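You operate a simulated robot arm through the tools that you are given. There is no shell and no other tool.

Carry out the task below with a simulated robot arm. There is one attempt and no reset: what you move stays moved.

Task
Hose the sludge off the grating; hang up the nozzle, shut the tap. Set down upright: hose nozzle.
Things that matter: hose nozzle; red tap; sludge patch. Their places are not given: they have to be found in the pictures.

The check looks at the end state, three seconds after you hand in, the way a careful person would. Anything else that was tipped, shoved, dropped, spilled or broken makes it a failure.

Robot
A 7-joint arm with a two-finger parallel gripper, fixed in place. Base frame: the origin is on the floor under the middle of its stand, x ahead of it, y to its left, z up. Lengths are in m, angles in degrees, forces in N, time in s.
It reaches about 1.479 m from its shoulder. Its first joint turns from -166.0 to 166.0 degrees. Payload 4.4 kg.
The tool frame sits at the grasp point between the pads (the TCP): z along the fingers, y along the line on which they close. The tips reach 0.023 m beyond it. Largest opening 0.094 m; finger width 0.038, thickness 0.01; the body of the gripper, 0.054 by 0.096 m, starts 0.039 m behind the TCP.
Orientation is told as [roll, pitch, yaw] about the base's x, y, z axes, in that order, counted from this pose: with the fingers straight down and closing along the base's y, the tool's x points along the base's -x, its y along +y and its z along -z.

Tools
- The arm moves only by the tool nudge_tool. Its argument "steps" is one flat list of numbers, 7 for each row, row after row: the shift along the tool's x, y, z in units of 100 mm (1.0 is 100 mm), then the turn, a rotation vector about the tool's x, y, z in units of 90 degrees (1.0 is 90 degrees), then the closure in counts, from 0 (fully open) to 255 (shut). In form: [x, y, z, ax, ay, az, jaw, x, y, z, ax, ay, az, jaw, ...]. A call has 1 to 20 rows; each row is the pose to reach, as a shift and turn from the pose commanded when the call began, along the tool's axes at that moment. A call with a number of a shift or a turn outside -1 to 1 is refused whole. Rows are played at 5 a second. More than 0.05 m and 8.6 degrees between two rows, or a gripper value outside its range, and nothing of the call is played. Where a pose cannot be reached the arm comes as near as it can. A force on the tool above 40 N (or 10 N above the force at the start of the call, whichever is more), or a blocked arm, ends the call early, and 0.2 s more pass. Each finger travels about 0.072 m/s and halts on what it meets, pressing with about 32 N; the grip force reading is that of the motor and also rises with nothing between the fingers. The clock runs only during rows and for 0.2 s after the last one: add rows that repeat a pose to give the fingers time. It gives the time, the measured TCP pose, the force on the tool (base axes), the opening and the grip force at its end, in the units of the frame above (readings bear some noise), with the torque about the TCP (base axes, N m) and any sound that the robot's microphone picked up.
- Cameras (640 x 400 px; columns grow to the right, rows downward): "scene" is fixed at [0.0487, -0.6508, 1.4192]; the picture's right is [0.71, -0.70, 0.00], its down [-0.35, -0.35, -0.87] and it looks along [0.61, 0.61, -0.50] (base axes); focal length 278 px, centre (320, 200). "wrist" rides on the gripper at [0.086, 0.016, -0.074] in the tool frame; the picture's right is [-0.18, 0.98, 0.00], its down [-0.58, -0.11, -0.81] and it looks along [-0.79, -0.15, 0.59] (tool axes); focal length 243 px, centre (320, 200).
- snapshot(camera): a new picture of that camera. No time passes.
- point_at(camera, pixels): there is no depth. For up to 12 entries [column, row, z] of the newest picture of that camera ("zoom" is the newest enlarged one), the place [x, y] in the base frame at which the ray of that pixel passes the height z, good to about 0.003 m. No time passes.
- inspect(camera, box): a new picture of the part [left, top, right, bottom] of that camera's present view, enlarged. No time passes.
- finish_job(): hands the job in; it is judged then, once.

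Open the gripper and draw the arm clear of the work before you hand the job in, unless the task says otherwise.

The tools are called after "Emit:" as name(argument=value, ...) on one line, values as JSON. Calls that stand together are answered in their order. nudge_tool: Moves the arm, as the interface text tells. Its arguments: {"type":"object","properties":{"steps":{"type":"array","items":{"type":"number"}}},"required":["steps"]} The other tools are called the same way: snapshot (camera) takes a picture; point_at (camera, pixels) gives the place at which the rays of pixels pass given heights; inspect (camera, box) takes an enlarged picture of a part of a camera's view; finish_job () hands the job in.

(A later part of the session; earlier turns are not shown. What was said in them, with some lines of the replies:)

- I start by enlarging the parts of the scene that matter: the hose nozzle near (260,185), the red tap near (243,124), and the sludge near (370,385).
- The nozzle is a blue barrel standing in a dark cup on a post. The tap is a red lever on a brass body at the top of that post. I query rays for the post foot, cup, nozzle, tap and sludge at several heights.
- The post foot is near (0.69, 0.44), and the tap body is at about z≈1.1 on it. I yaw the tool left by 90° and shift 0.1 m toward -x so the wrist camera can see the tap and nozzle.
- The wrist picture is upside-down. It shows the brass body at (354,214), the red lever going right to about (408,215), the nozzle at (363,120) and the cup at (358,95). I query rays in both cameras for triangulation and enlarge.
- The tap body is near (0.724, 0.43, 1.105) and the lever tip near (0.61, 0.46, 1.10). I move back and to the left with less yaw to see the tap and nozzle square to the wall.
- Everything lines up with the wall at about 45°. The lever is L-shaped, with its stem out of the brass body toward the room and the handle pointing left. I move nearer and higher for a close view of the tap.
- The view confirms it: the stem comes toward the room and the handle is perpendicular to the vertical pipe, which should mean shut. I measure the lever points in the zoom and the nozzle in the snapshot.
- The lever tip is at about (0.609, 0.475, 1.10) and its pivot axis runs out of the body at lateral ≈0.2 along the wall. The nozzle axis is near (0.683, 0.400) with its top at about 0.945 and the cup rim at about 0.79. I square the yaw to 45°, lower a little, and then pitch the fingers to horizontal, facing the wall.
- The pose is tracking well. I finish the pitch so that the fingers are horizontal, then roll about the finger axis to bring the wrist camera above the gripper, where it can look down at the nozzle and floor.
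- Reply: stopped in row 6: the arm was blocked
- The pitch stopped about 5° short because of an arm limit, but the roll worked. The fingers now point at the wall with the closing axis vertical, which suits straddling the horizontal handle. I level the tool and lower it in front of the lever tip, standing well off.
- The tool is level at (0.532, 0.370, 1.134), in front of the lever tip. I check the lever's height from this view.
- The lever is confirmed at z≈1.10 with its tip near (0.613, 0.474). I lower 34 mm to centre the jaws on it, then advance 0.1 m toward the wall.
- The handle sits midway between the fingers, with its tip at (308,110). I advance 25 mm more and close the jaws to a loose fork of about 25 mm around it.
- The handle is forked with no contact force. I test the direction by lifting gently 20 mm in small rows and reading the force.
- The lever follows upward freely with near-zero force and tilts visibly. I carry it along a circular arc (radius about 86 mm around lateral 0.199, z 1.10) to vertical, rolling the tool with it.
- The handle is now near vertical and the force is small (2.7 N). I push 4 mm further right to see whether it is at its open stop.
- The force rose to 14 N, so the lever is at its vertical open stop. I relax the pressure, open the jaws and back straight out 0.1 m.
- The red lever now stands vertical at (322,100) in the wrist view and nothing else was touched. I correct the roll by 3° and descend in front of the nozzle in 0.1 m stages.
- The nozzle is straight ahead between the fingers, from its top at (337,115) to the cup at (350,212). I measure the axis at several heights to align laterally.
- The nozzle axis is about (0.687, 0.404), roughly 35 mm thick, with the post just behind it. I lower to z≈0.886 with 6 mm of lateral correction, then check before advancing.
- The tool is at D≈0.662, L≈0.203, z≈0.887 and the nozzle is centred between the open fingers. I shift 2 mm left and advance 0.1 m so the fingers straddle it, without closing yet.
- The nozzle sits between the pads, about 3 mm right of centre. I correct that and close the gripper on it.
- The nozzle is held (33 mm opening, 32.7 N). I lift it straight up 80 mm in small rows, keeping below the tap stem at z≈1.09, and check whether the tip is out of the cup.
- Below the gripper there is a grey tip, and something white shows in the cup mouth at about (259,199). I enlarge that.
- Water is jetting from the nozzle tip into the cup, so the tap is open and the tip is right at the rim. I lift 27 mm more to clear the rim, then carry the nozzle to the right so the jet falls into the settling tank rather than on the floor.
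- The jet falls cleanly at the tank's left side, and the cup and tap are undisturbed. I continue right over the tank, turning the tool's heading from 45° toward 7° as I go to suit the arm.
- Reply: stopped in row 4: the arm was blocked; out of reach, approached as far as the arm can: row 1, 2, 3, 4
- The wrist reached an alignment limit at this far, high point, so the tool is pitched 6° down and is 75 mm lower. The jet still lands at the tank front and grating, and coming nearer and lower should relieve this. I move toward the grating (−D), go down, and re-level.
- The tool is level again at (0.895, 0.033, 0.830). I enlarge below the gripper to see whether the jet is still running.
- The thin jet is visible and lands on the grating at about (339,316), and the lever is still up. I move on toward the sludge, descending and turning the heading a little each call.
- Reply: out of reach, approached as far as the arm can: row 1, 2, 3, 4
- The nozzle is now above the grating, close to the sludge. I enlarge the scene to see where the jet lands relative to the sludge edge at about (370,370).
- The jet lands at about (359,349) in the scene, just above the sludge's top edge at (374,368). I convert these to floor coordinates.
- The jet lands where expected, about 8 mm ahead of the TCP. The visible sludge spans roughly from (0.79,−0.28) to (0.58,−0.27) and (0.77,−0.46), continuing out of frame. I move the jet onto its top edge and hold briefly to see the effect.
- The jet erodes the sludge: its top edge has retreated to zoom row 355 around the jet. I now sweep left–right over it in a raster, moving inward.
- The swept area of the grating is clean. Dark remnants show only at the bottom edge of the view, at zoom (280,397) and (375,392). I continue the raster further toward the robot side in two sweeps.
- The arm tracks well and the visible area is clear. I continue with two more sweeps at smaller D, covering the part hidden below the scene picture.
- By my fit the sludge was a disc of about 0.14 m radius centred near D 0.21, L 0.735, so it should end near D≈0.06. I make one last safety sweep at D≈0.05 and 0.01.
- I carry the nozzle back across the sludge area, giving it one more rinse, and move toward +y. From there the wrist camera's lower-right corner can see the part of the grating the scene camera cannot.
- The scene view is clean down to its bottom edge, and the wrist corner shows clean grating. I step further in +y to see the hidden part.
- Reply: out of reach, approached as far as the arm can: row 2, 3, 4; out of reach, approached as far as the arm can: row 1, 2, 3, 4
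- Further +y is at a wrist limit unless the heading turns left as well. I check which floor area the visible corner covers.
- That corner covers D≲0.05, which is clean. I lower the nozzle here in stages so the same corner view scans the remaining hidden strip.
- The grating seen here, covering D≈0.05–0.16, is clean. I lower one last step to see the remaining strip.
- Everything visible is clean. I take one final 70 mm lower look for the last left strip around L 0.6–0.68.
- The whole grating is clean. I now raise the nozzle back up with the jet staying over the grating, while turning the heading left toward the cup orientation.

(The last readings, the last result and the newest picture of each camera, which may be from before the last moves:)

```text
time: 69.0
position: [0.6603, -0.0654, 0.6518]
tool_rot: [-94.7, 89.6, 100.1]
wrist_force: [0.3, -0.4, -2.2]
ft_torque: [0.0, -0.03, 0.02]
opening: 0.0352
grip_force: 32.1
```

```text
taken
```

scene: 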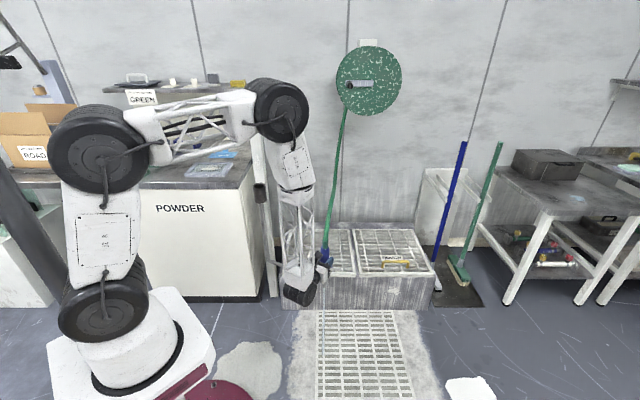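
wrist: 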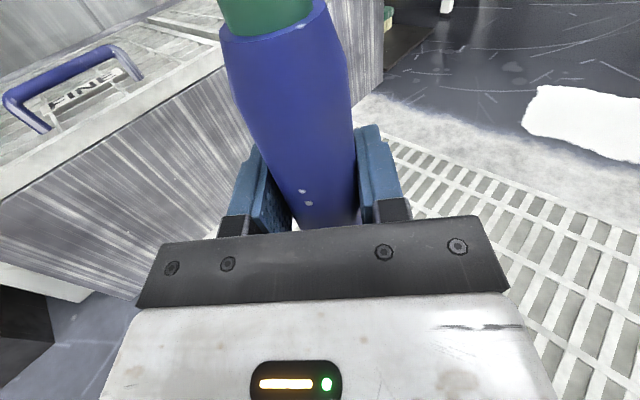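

The heading is now about 15° at (0.660, −0.065, 0.652), all steady. I continue out along the grating toward the tank while rising.

Emit:
nudge_tool(steps=[0.185, -0.078, 0.176, 0.007, 0, 0, 255, 0.37, -0.155, 0.352, 0.015, 0, 0, 255, 0.555, -0.233, 0.527, 0.022, 0, 0, 255, 0.74, -0.311, 0.703, 0.029, 0, 0, 255])

Emit:
nudge_tool(steps=[0.185, -0.07, 0.179, 0.007, 0, 0, 255, 0.37, -0.14, 0.358, 0.015, 0, 0, 255, 0.555, -0.209, 0.537, 0.022, 0, 0, 255, 0.74, -0.279, 0.716, 0.029, 0, 0, 255])

Emit:
nudge_tool(steps=[0.167, -0.111, 0.182, 0.015, 0, 0, 255, 0.333, -0.222, 0.365, 0.03, 0, 0, 255, 0.5, -0.333, 0.547, 0.044, 0, 0, 255])

Emit:
nudge_tool(steps=[0.167, -0.098, 0.19, 0.015, 0, 0, 255, 0.333, -0.196, 0.379, 0.03, 0, 0, 255, 0.5, -0.294, 0.569, 0.044, 0, 0, 255])

Emit:
snapshot(camera="scene")

```text
time: 70.0
position: [0.7202, -0.0148, 0.7267]
tool_rot: [-95.5, 89.5, 101.8]
wrist_force: [-0.6, 0.6, -2.5]
ft_torque: [0.0, -0.02, -0.01]
opening: 0.035
grip_force: 32.0
```

```text
time: 71.0
position: [0.7833, 0.0327, 0.7999]
tool_rot: [-103.7, 89.6, 96.2]
wrist_force: [0.7, 0.1, -2.2]
ft_torque: [-0.06, -0.01, -0.03]
opening: 0.0349
grip_force: 32.4
```

```text
time: 71.8
position: [0.8222, 0.0814, 0.8494]
tool_rot: [-106.1, 89.6, 97.8]
wrist_force: [0.4, -0.3, -3.4]
ft_torque: [0.0, 0.0, -0.01]
opening: 0.0352
grip_force: 32.2
```

```text
time: 72.6
position: [0.8624, 0.1301, 0.9009]
tool_rot: [-110.8, 89.5, 97.2]
wrist_force: [1.2, 0.9, -2.8]
ft_torque: [0.03, -0.01, -0.02]
opening: 0.0354
grip_force: 32.1
```

```text
taken
```

scene: 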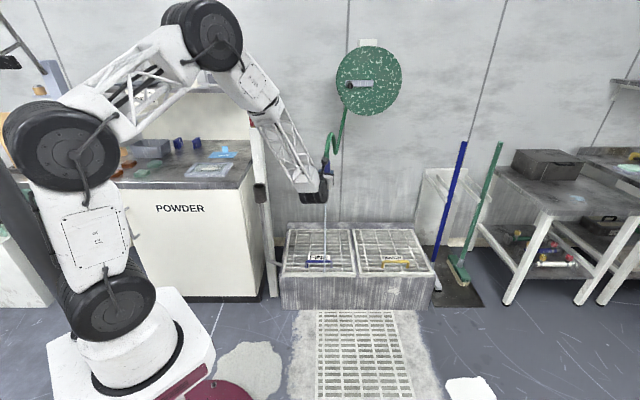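

The jet is over the tank and the grating is clean. I continue left over the tank to the staging point right of the cup, with the heading turning back to 45°.

Emit:
nudge_tool(steps=[0.133, -0.187, 0.039, 0.015, 0, 0, 255, 0.267, -0.374, 0.078, 0.03, 0, 0, 255, 0.4, -0.561, 0.117, 0.044, 0, 0, 255])

Emit:
nudge_tool(steps=[0.133, -0.184, 0.052, 0.015, 0, 0, 255, 0.267, -0.367, 0.104, 0.03, 0, 0, 255, 0.4, -0.551, 0.156, 0.044, 0, 0, 255])

Emit:
nudge_tool(steps=[0.025, -0.194, -0.024, 0.017, 0, 0, 255, 0.05, -0.387, -0.048, 0.034, 0, 0, 255, 0.075, -0.581, -0.072, 0.05, 0, 0, 255])

Emit:
nudge_tool(steps=[0.025, -0.195, -0.009, 0.017, 0, 0, 255, 0.05, -0.39, -0.017, 0.034, 0, 0, 255, 0.075, -0.585, -0.026, 0.05, 0, 0, 255, 0.075, -0.585, -0.026, 0.05, 0, 0, 255])

Emit:
snapshot(camera="scene")

Emit:
snapshot(camera="wrist")

```text
time: 73.4
position: [0.8455, 0.1852, 0.9404]
tool_rot: [-111.8, 89.6, 99.9]
wrist_force: [-0.1, 0.6, -1.5]
ft_torque: [-0.01, -0.01, -0.02]
opening: 0.0352
grip_force: 31.9
```

```text
time: 74.2
position: [0.8273, 0.2397, 0.9818]
tool_rot: [-115.6, 89.6, 100.2]
wrist_force: [-0.6, -0.1, -2.0]
ft_torque: [0.01, 0.02, -0.01]
opening: 0.0352
grip_force: 32.1
```

```text
time: 75.0
position: [0.7909, 0.2808, 0.99]
tool_rot: [-124.5, 89.6, 95.7]
wrist_force: [0.0, 0.7, -1.6]
ft_torque: [-0.01, -0.01, 0.02]
opening: 0.035
grip_force: 32.5
```

```text
time: 76.0
position: [0.7506, 0.325, 0.998]
tool_rot: [-127.7, 89.6, 97.1]
wrist_force: [-0.1, 0.0, -1.9]
ft_torque: [0.01, -0.02, 0.01]
opening: 0.0351
grip_force: 31.9
```

```text
taken
```

scene: 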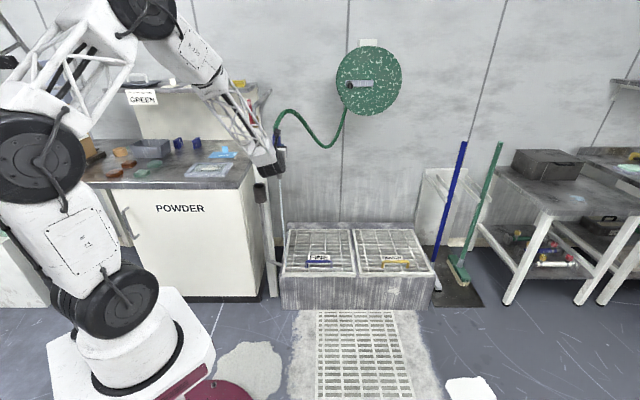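

```text
taken
```

wrist: 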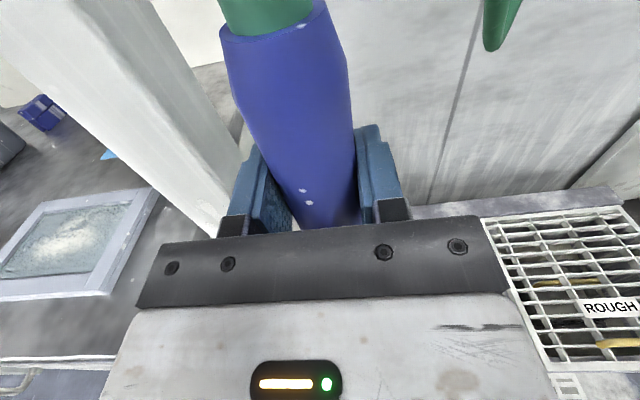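

The nozzle is back at the staging point and still held as before. I move 0.1 m left to sit exactly above the cup at the lift-out pose (0.680, 0.396).

Emit:
nudge_tool(steps=[0, -0.2, 0, 0, 0, 0, 255, 0, -0.4, 0, 0, 0, 0, 255, 0, -0.6, 0, 0, 0, 0, 255, 0, -0.8, 0, 0, 0, 0, 255, 0, -0.999, 0, 0, 0, 0, 255, 0, -0.999, 0, 0, 0, 0, 255])

Emit:
snapshot(camera="wrist")

Emit:
inspect(camera="scene", box=[220, 90, 300, 230])

Emit:
inspect(camera="scene", box=[240, 165, 280, 225])

```text
time: 77.4
position: [0.6798, 0.3963, 0.9976]
tool_rot: [-129.6, 89.6, 95.2]
wrist_force: [0.5, 0.6, -1.2]
ft_torque: [-0.03, 0.01, 0.0]
opening: 0.035
grip_force: 32.2
```

```text
taken
```

wrist: 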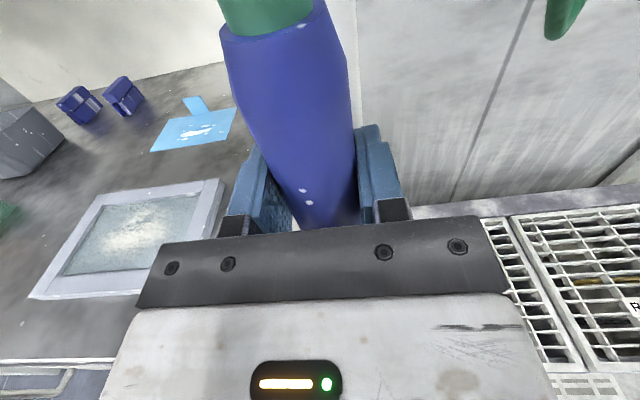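

```text
2.86 times, centred on (260, 160) of scene
```

zoom: 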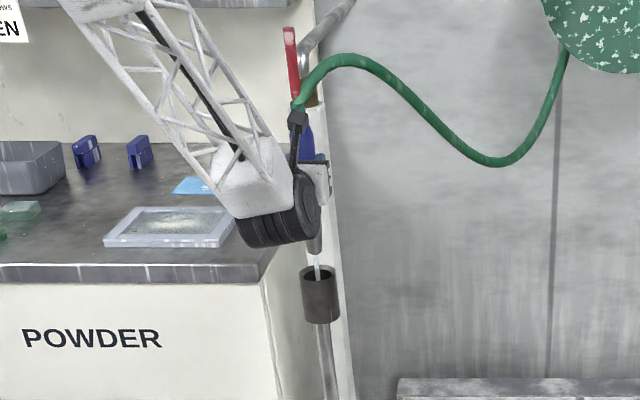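

```text
6.67 times, centred on (260, 195) of scene
```

zoom: 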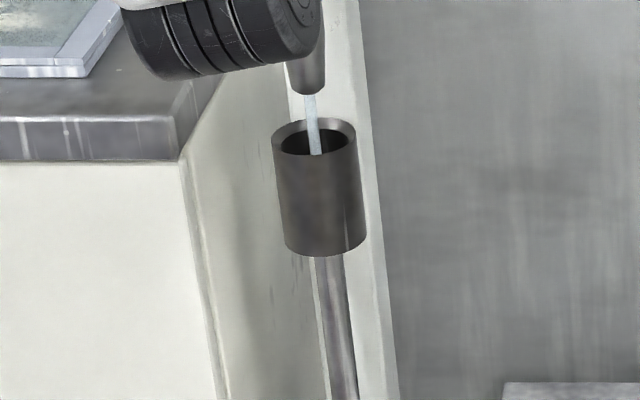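

The jet goes straight down the centre of the cup. I lower the nozzle 0.1 m into it, then the last centimetre slowly while watching the force.

Emit:
nudge_tool(steps=[-0.17, 0, 0, 0, 0, 0, 255, -0.34, 0, 0, 0, 0, 0, 255, -0.51, 0, 0, 0, 0, 0, 255, -0.68, 0, 0, 0, 0, 0, 255, -0.85, 0, 0, 0, 0, 0, 255, -1.0, 0, 0, 0, 0, 0, 255])

Emit:
nudge_tool(steps=[-0.04, 0, 0, 0, 0, 0, 255, -0.08, 0, 0, 0, 0, 0, 255, -0.1, 0, 0, 0, 0, 0, 255, -0.1, 0, 0, 0, 0, 0, 255])

Emit:
inspect(camera="scene", box=[220, 90, 300, 230])

Emit:
snapshot(camera="wrist")

```text
time: 78.8
position: [0.6805, 0.3967, 0.898]
tool_rot: [-132.3, 89.5, 92.5]
wrist_force: [0.1, 0.2, -2.7]
ft_torque: [0.0, 0.01, 0.04]
opening: 0.0349
grip_force: 31.7
```

```text
time: 79.8
position: [0.681, 0.397, 0.8877]
tool_rot: [-130.2, 89.6, 94.5]
wrist_force: [0.2, -0.2, -2.8]
ft_torque: [-0.01, -0.01, -0.02]
opening: 0.0351
grip_force: 32.1
```

```text
2.86 times, centred on (260, 160) of scene
```

zoom: 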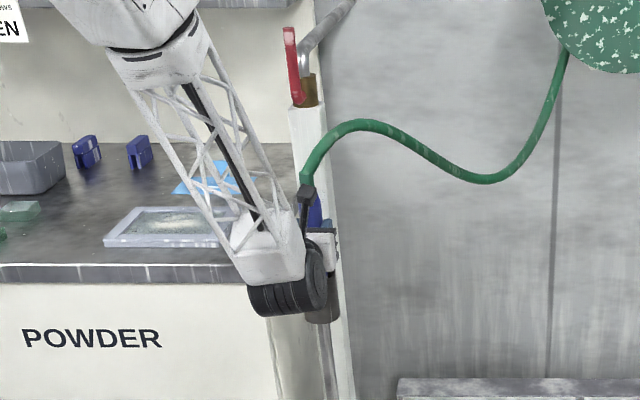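

```text
taken
```

wrist: 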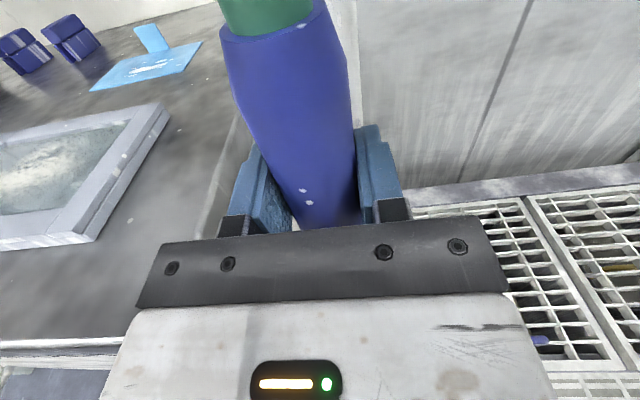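

The force is still −2.8 N, so the nozzle is hanging just off its seat. I lower a few millimetres more in tiny rows to feel the seat before releasing.

Emit:
nudge_tool(steps=[-0.01, 0, 0, 0, 0, 0, 255, -0.02, 0, 0, 0, 0, 0, 255, -0.03, 0, 0, 0, 0, 0, 255, -0.03, 0, 0, 0, 0, 0, 255])

```text
time: 80.8
position: [0.6807, 0.3983, 0.8851]
tool_rot: [-140.2, 89.5, 84.5]
wrist_force: [1.2, 0.7, 19.8]
ft_torque: [0.05, -0.24, -0.04]
opening: 0.0353
grip_force: 31.9
```

There is 20 N upward, so the nozzle is seated on the cup floor. I back off 1.5 mm to relieve the pressure and open the fingers.

Emit:
nudge_tool(steps=[0.015, 0, 0, 0, 0, 0, 255, 0.015, 0, 0, 0, 0, 0, 255, 0.015, 0, 0, 0, 0, 0, 150, 0.015, 0, 0, 0, 0, 0, 100, 0.015, 0, 0, 0, 0, 0, 40, 0.015, 0, 0, 0, 0, 0, 40, 0.015, 0, 0, 0, 0, 0, 40])

Emit:
snapshot(camera="wrist")

Emit:
inspect(camera="scene", box=[220, 90, 300, 230])

```text
time: 82.4
position: [0.6808, 0.397, 0.8867]
tool_rot: [-129.8, 89.6, 95.0]
wrist_force: [0.1, -0.3, 0.4]
ft_torque: [0.02, -0.01, 0.0]
opening: 0.079
grip_force: 0.1
```

```text
taken
```

wrist: 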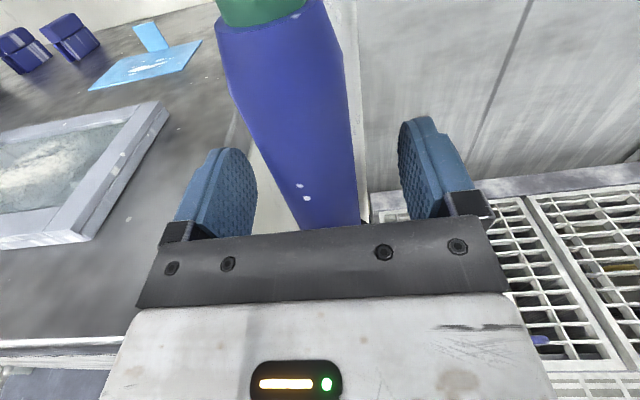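

```text
2.86 times, centred on (260, 160) of scene
```

zoom: 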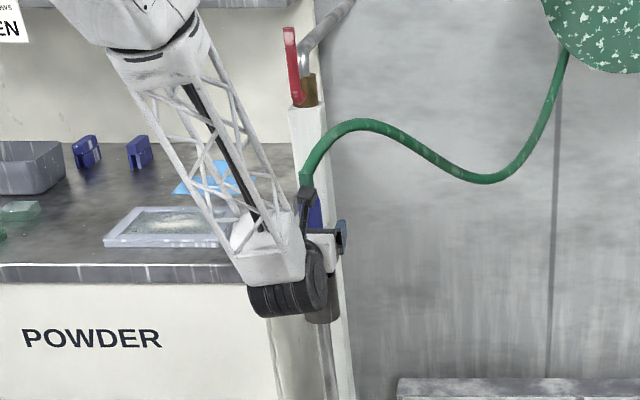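

The nozzle stands free in the cup and the force is zero. I withdraw straight back 0.1 m and check it.

Emit:
nudge_tool(steps=[0, 0, -0.15, 0, 0, 0, 40, 0, 0, -0.35, 0, 0, 0, 40, 0, 0, -0.55, 0, 0, 0, 40, 0, 0, -0.78, 0, 0, 0, 40, 0, 0, -1.0, 0, 0, 0, 40])

Emit:
snapshot(camera="wrist")

Emit:
inspect(camera="scene", box=[220, 90, 300, 230])

```text
time: 83.6
position: [0.6095, 0.3268, 0.8873]
tool_rot: [-130.1, 89.6, 94.7]
wrist_force: [0.0, -0.5, -0.2]
ft_torque: [0.02, -0.01, -0.01]
opening: 0.0792
grip_force: 0.1
```

```text
taken
```

wrist: 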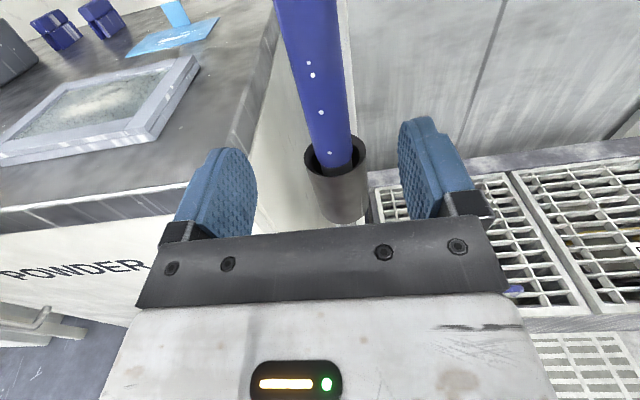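

```text
2.86 times, centred on (260, 160) of scene
```

zoom: 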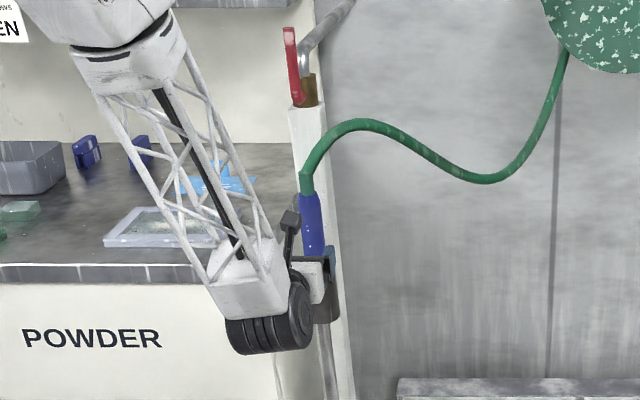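

The nozzle stands upright in the cup as at the start. I rise 0.3 m along the earlier descent path to face the vertical lever.

Emit:
nudge_tool(steps=[0.25, 0, 0, 0, 0, 0, 40, 0.5, 0, 0, 0, 0, 0, 40, 0.75, 0, 0, 0, 0, 0, 40, 1.0, 0, 0, 0, 0, 0, 40])

Emit:
nudge_tool(steps=[0.25, 0, 0, 0, 0, 0, 60, 0.5, 0, 0, 0, 0, 0, 60, 0.75, 0, 0, 0, 0, 0, 60, 1.0, 0, 0, 0, 0, 0, 60])

Emit:
nudge_tool(steps=[0.25, 0, 0, 0, 0, 0, 60, 0.5, 0, 0, 0, 0, 0, 60, 0.75, 0, 0, 0, 0, 0, 60, 0.99, 0, 0, 0, 0, 0, 60])

Emit:
snapshot(camera="wrist")

Emit:
inspect(camera="scene", box=[200, 70, 320, 220])

```text
time: 84.6
position: [0.609, 0.3261, 0.9862]
tool_rot: [-123.1, 89.6, 101.6]
wrist_force: [-0.2, -0.3, 0.0]
ft_torque: [0.0, -0.06, 0.0]
opening: 0.079
grip_force: 0.0
```

```text
time: 85.6
position: [0.6105, 0.3227, 1.0848]
tool_rot: [-124.7, 89.6, 100.1]
wrist_force: [-0.6, 0.1, 0.2]
ft_torque: [0.03, 0.02, -0.01]
opening: 0.0719
grip_force: 0.0
```

```text
time: 86.6
position: [0.61, 0.3244, 1.1852]
tool_rot: [-123.8, 89.6, 100.8]
wrist_force: [-0.1, 0.0, 0.0]
ft_torque: [-0.03, -0.01, -0.04]
opening: 0.0721
grip_force: 0.1
```

```text
taken
```

wrist: 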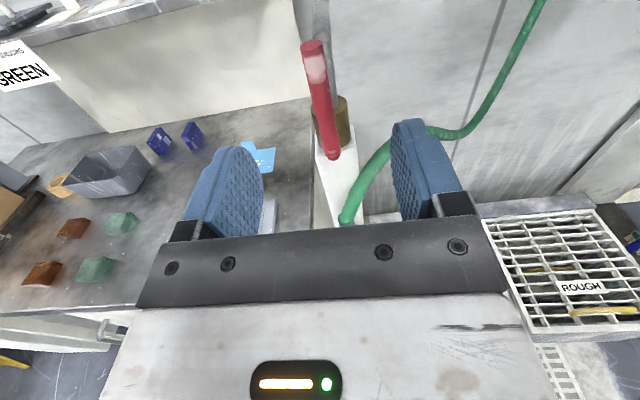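

```text
2.67 times, centred on (260, 145) of scene
```

zoom: 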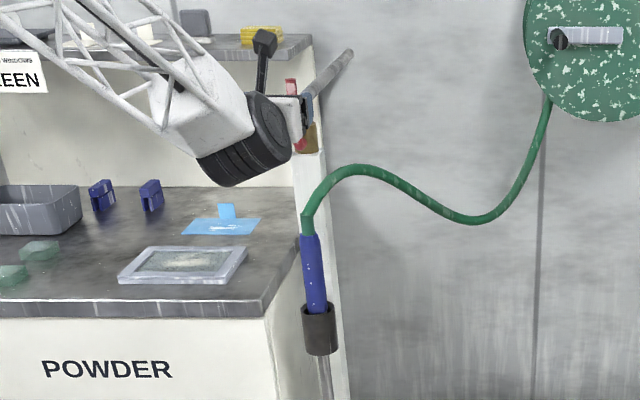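

The lever stands vertical ahead at (320,100), and the jaws are centred to within 3 mm. I advance 0.1 m to straddle it and close to the loose fork.

Emit:
nudge_tool(steps=[0, -0.025, 0.2, 0, 0, 0, 60, 0, -0.025, 0.4, 0, 0, 0, 60, 0, -0.025, 0.6, 0, 0, 0, 60, 0, -0.025, 0.8, 0, 0, 0, 60, 0, -0.025, 1.0, 0, 0, 0, 60, 0, -0.025, 1.0, 0, 0, 0, 120, 0, -0.025, 1.0, 0, 0, 0, 187, 0, -0.025, 1.0, 0, 0, 0, 187, 0, -0.025, 1.0, 0, 0, 0, 187])

Emit:
snapshot(camera="wrist")

Emit:
inspect(camera="scene", box=[200, 70, 320, 220])

```text
time: 88.6
position: [0.6801, 0.3967, 1.1853]
tool_rot: [-129.0, 89.5, 95.7]
wrist_force: [0.3, -0.7, 0.2]
ft_torque: [-0.01, -0.01, 0.02]
opening: 0.0252
grip_force: 0.0
```

```text
taken
```

wrist: 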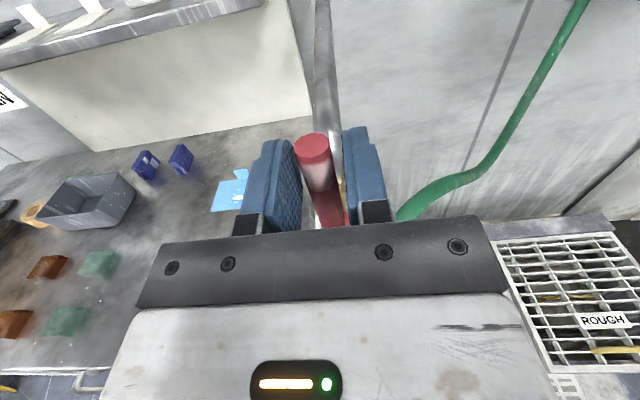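

```text
2.67 times, centred on (260, 145) of scene
```

zoom: 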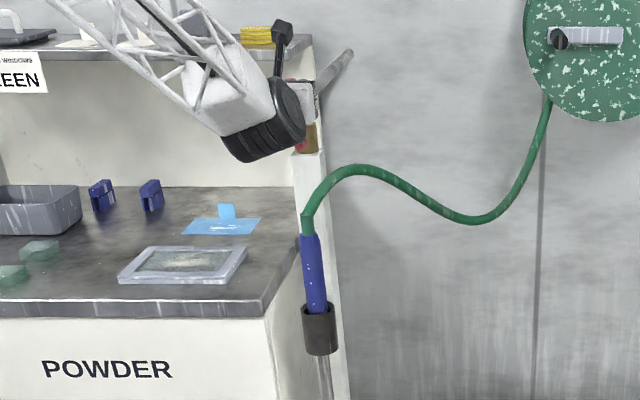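

The handle is forked with no force. I swing it back along the same arc, from vertical down to horizontal-left, rolling the tool with it.

Emit:
nudge_tool(steps=[-0.0033, -0.0884, 0, 0, 0, -0.0556, 187, -0.013, -0.1621, 0, 0, 0, -0.1111, 187, -0.0291, -0.2348, 0, 0, 0, -0.1667, 187, -0.0514, -0.3057, 0, 0, 0, -0.2222, 187, -0.0799, -0.3745, 0, 0, 0, -0.2778, 187, -0.1143, -0.4405, 0, 0, 0, -0.3333, 187, -0.1542, -0.5033, 0, 0, 0, -0.3889, 187, -0.1996, -0.5623, 0, 0, 0, -0.4444, 187, -0.2498, -0.6172, 0, 0, 0, -0.5, 187, -0.3047, -0.6674, 0, 0, 0, -0.5556, 187, -0.3637, -0.7128, 0, 0, 0, -0.6111, 187, -0.4265, -0.7527, 0, 0, 0, -0.6667, 187, -0.4925, -0.7871, 0, 0, 0, -0.7222, 187, -0.5613, -0.8156, 0, 0, 0, -0.7778, 187, -0.6322, -0.8379, 0, 0, 0, -0.8333, 187, -0.7049, -0.854, 0, 0, 0, -0.8889, 187, -0.7786, -0.8638, 0, 0, 0, -0.9444, 187, -0.853, -0.867, 0, 0, 0, -1.0, 187])

Emit:
snapshot(camera="wrist")

Emit:
inspect(camera="scene", box=[190, 90, 290, 160])

```text
time: 92.4
position: [0.6161, 0.4597, 1.1009]
tool_rot: [90.2, 0.2, -45.3]
wrist_force: [0.1, 0.8, -0.3]
ft_torque: [-0.02, -0.02, -0.04]
opening: 0.025
grip_force: 0.2
```

```text
taken
```

wrist: 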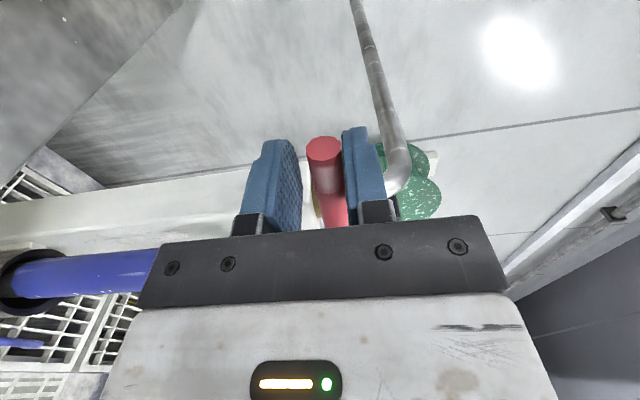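

```text
5.71 times, centred on (240, 125) of scene
```

zoom: 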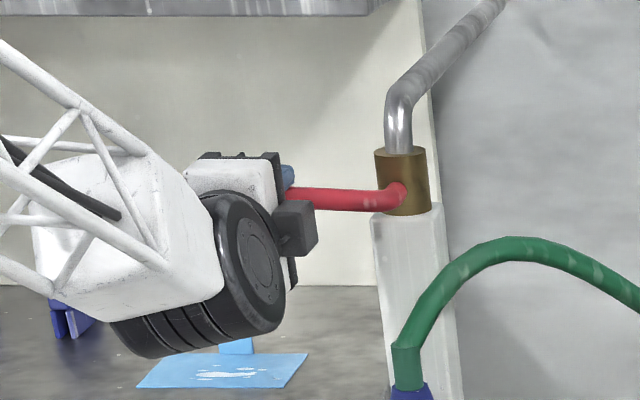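

The lever is nearly horizontal, lagging a few degrees by the fork play. I press down in small rows until I feel the closed stop.

Emit:
nudge_tool(steps=[0, -0.02, 0, 0, 0, -0.01, 187, 0, -0.04, 0, 0, 0, -0.02, 187, 0, -0.06, 0, 0, 0, -0.03, 187, 0, -0.08, 0, 0, 0, -0.035, 187, 0, -0.08, 0, 0, 0, -0.035, 187])

Emit:
inspect(camera="scene", box=[190, 90, 290, 160])

```text
time: 93.6
position: [0.6183, 0.4581, 1.0936]
tool_rot: [90.3, -2.9, -45.4]
wrist_force: [2.3, 1.2, 8.4]
ft_torque: [0.1, 0.11, -0.08]
opening: 0.0293
grip_force: 5.0
```

```text
5.71 times, centred on (240, 125) of scene
```

zoom: 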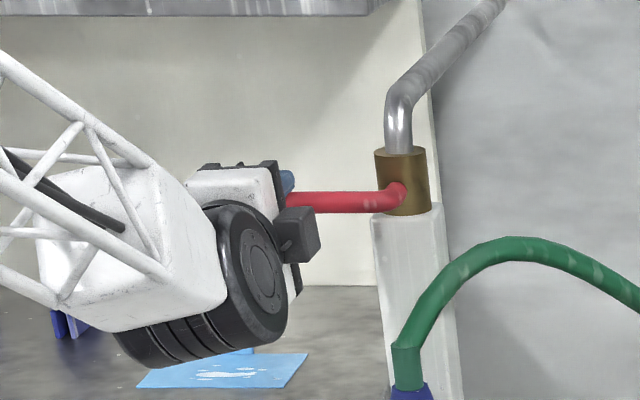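

There is 8.4 N of reaction and the lever is level again, so it is at its closed stop. I recentre the fork, open the jaws and back out 0.1 m without touching the handle.

Emit:
nudge_tool(steps=[0, 0.06, 0, 0, 0, 0.03, 187, 0, 0.06, 0, 0, 0, 0.03, 120, 0, 0.06, 0, 0, 0, 0.03, 40, 0, 0.06, 0, 0, 0, 0.03, 0, 0, 0.06, 0, 0, 0, 0.03, 0, 0, 0.06, -0.25, 0, 0, 0.03, 0, 0, 0.06, -0.5, 0, 0, 0.03, 0, 0, 0.06, -0.75, 0, 0, 0.03, 0, 0, 0.06, -1.0, 0, 0, 0.03, 0])

Emit:
snapshot(camera="wrist")

Emit:
inspect(camera="scene", box=[190, 90, 290, 160])

Emit:
inspect(camera="scene", box=[225, 130, 305, 230])

```text
time: 95.6
position: [0.547, 0.3882, 1.1002]
tool_rot: [90.4, -0.2, -45.3]
wrist_force: [-0.4, 0.2, -0.2]
ft_torque: [-0.02, -0.04, -0.03]
opening: 0.0942
grip_force: 0.1
```

```text
taken
```

wrist: 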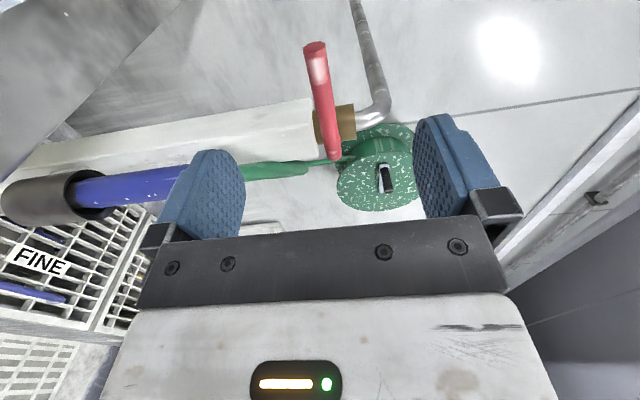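

```text
5.71 times, centred on (240, 125) of scene
```

zoom: 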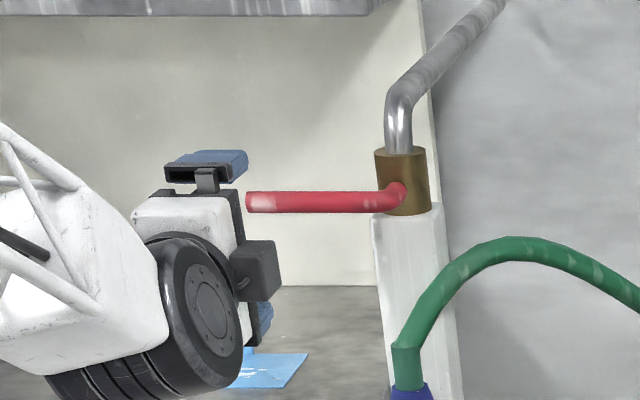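

```text
4.00 times, centred on (265, 180) of scene
```

zoom: 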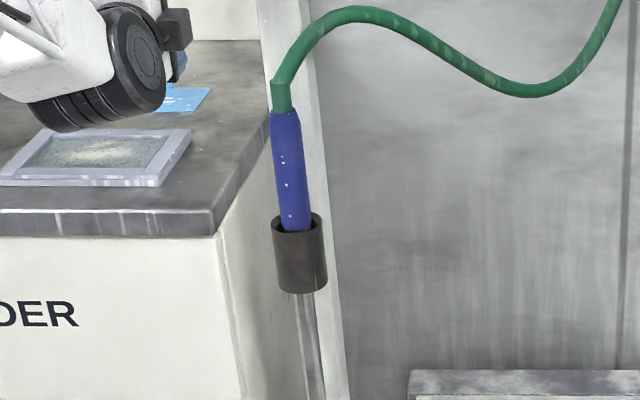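

The tap is level and shut, and the nozzle sits upright in the cup exactly as it was. I draw the arm further back and up, clear of the work, and take final pictures.

Emit:
nudge_tool(steps=[0, 0.2, -0.1, 0, 0, 0, 0, 0, 0.4, -0.2, 0, 0, 0, 0, 0, 0.6, -0.3, 0, 0, 0, 0, 0, 0.8, -0.3, 0, 0, 0, 0, 0, 1.0, -0.3, 0, 0, 0, 0])

Emit:
snapshot(camera="scene")

Emit:
snapshot(camera="wrist")

Emit:
inspect(camera="scene", box=[220, 220, 480, 400])

```text
time: 96.8
position: [0.5261, 0.3674, 1.1966]
tool_rot: [90.3, -0.1, -45.4]
wrist_force: [-0.4, 0.0, -0.4]
ft_torque: [-0.01, 0.02, 0.0]
opening: 0.094
grip_force: 0.0
```

```text
taken
```

scene: 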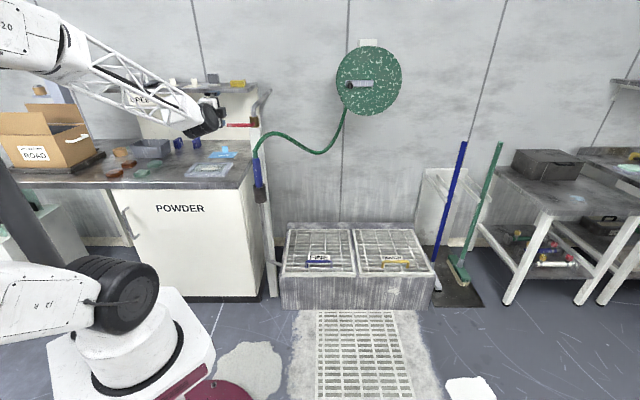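

```text
taken
```

wrist: 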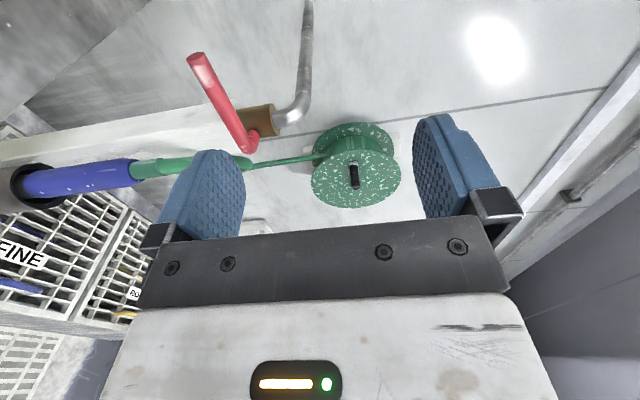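

```text
2.22 times, centred on (350, 310) of scene
```

zoom: 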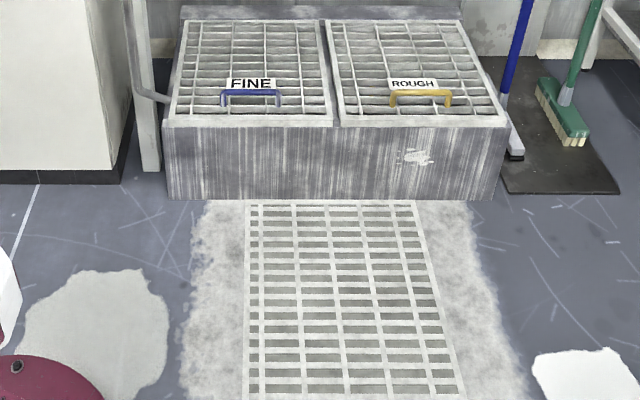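

The final pictures show a clean grating and the nozzle upright in its cup at (260,185). The red lever is level and shut at (240,125), and the gripper is open and clear with everything else where it was. I hand the job in.

Emit:
finish_job()

```text
The job is handed in.
```

I hosed the sludge off the grating, put the nozzle back upright in its cup on the post, and shut the red tap. The job is handed in, but I haven't seen the result of the check.

- **Grating:** no sludge shows in the final scene picture. I checked the strip nearest the robot, which that camera can't see, with the wrist camera after hosing, and it was clean too.
- **Nozzle:** it sits in its cup as it did at the start. I felt it touch the bottom before letting go.
- **Tap:** the lever is level again and against its closed stop.
- **Surroundings:** in the final pictures nothing else looks moved. While the water ran I kept the jet over the cup, the tank or the grating as far as I could. A little may have reached the floor or surround beside them.

The gripper is open and the arm is clear of the work.
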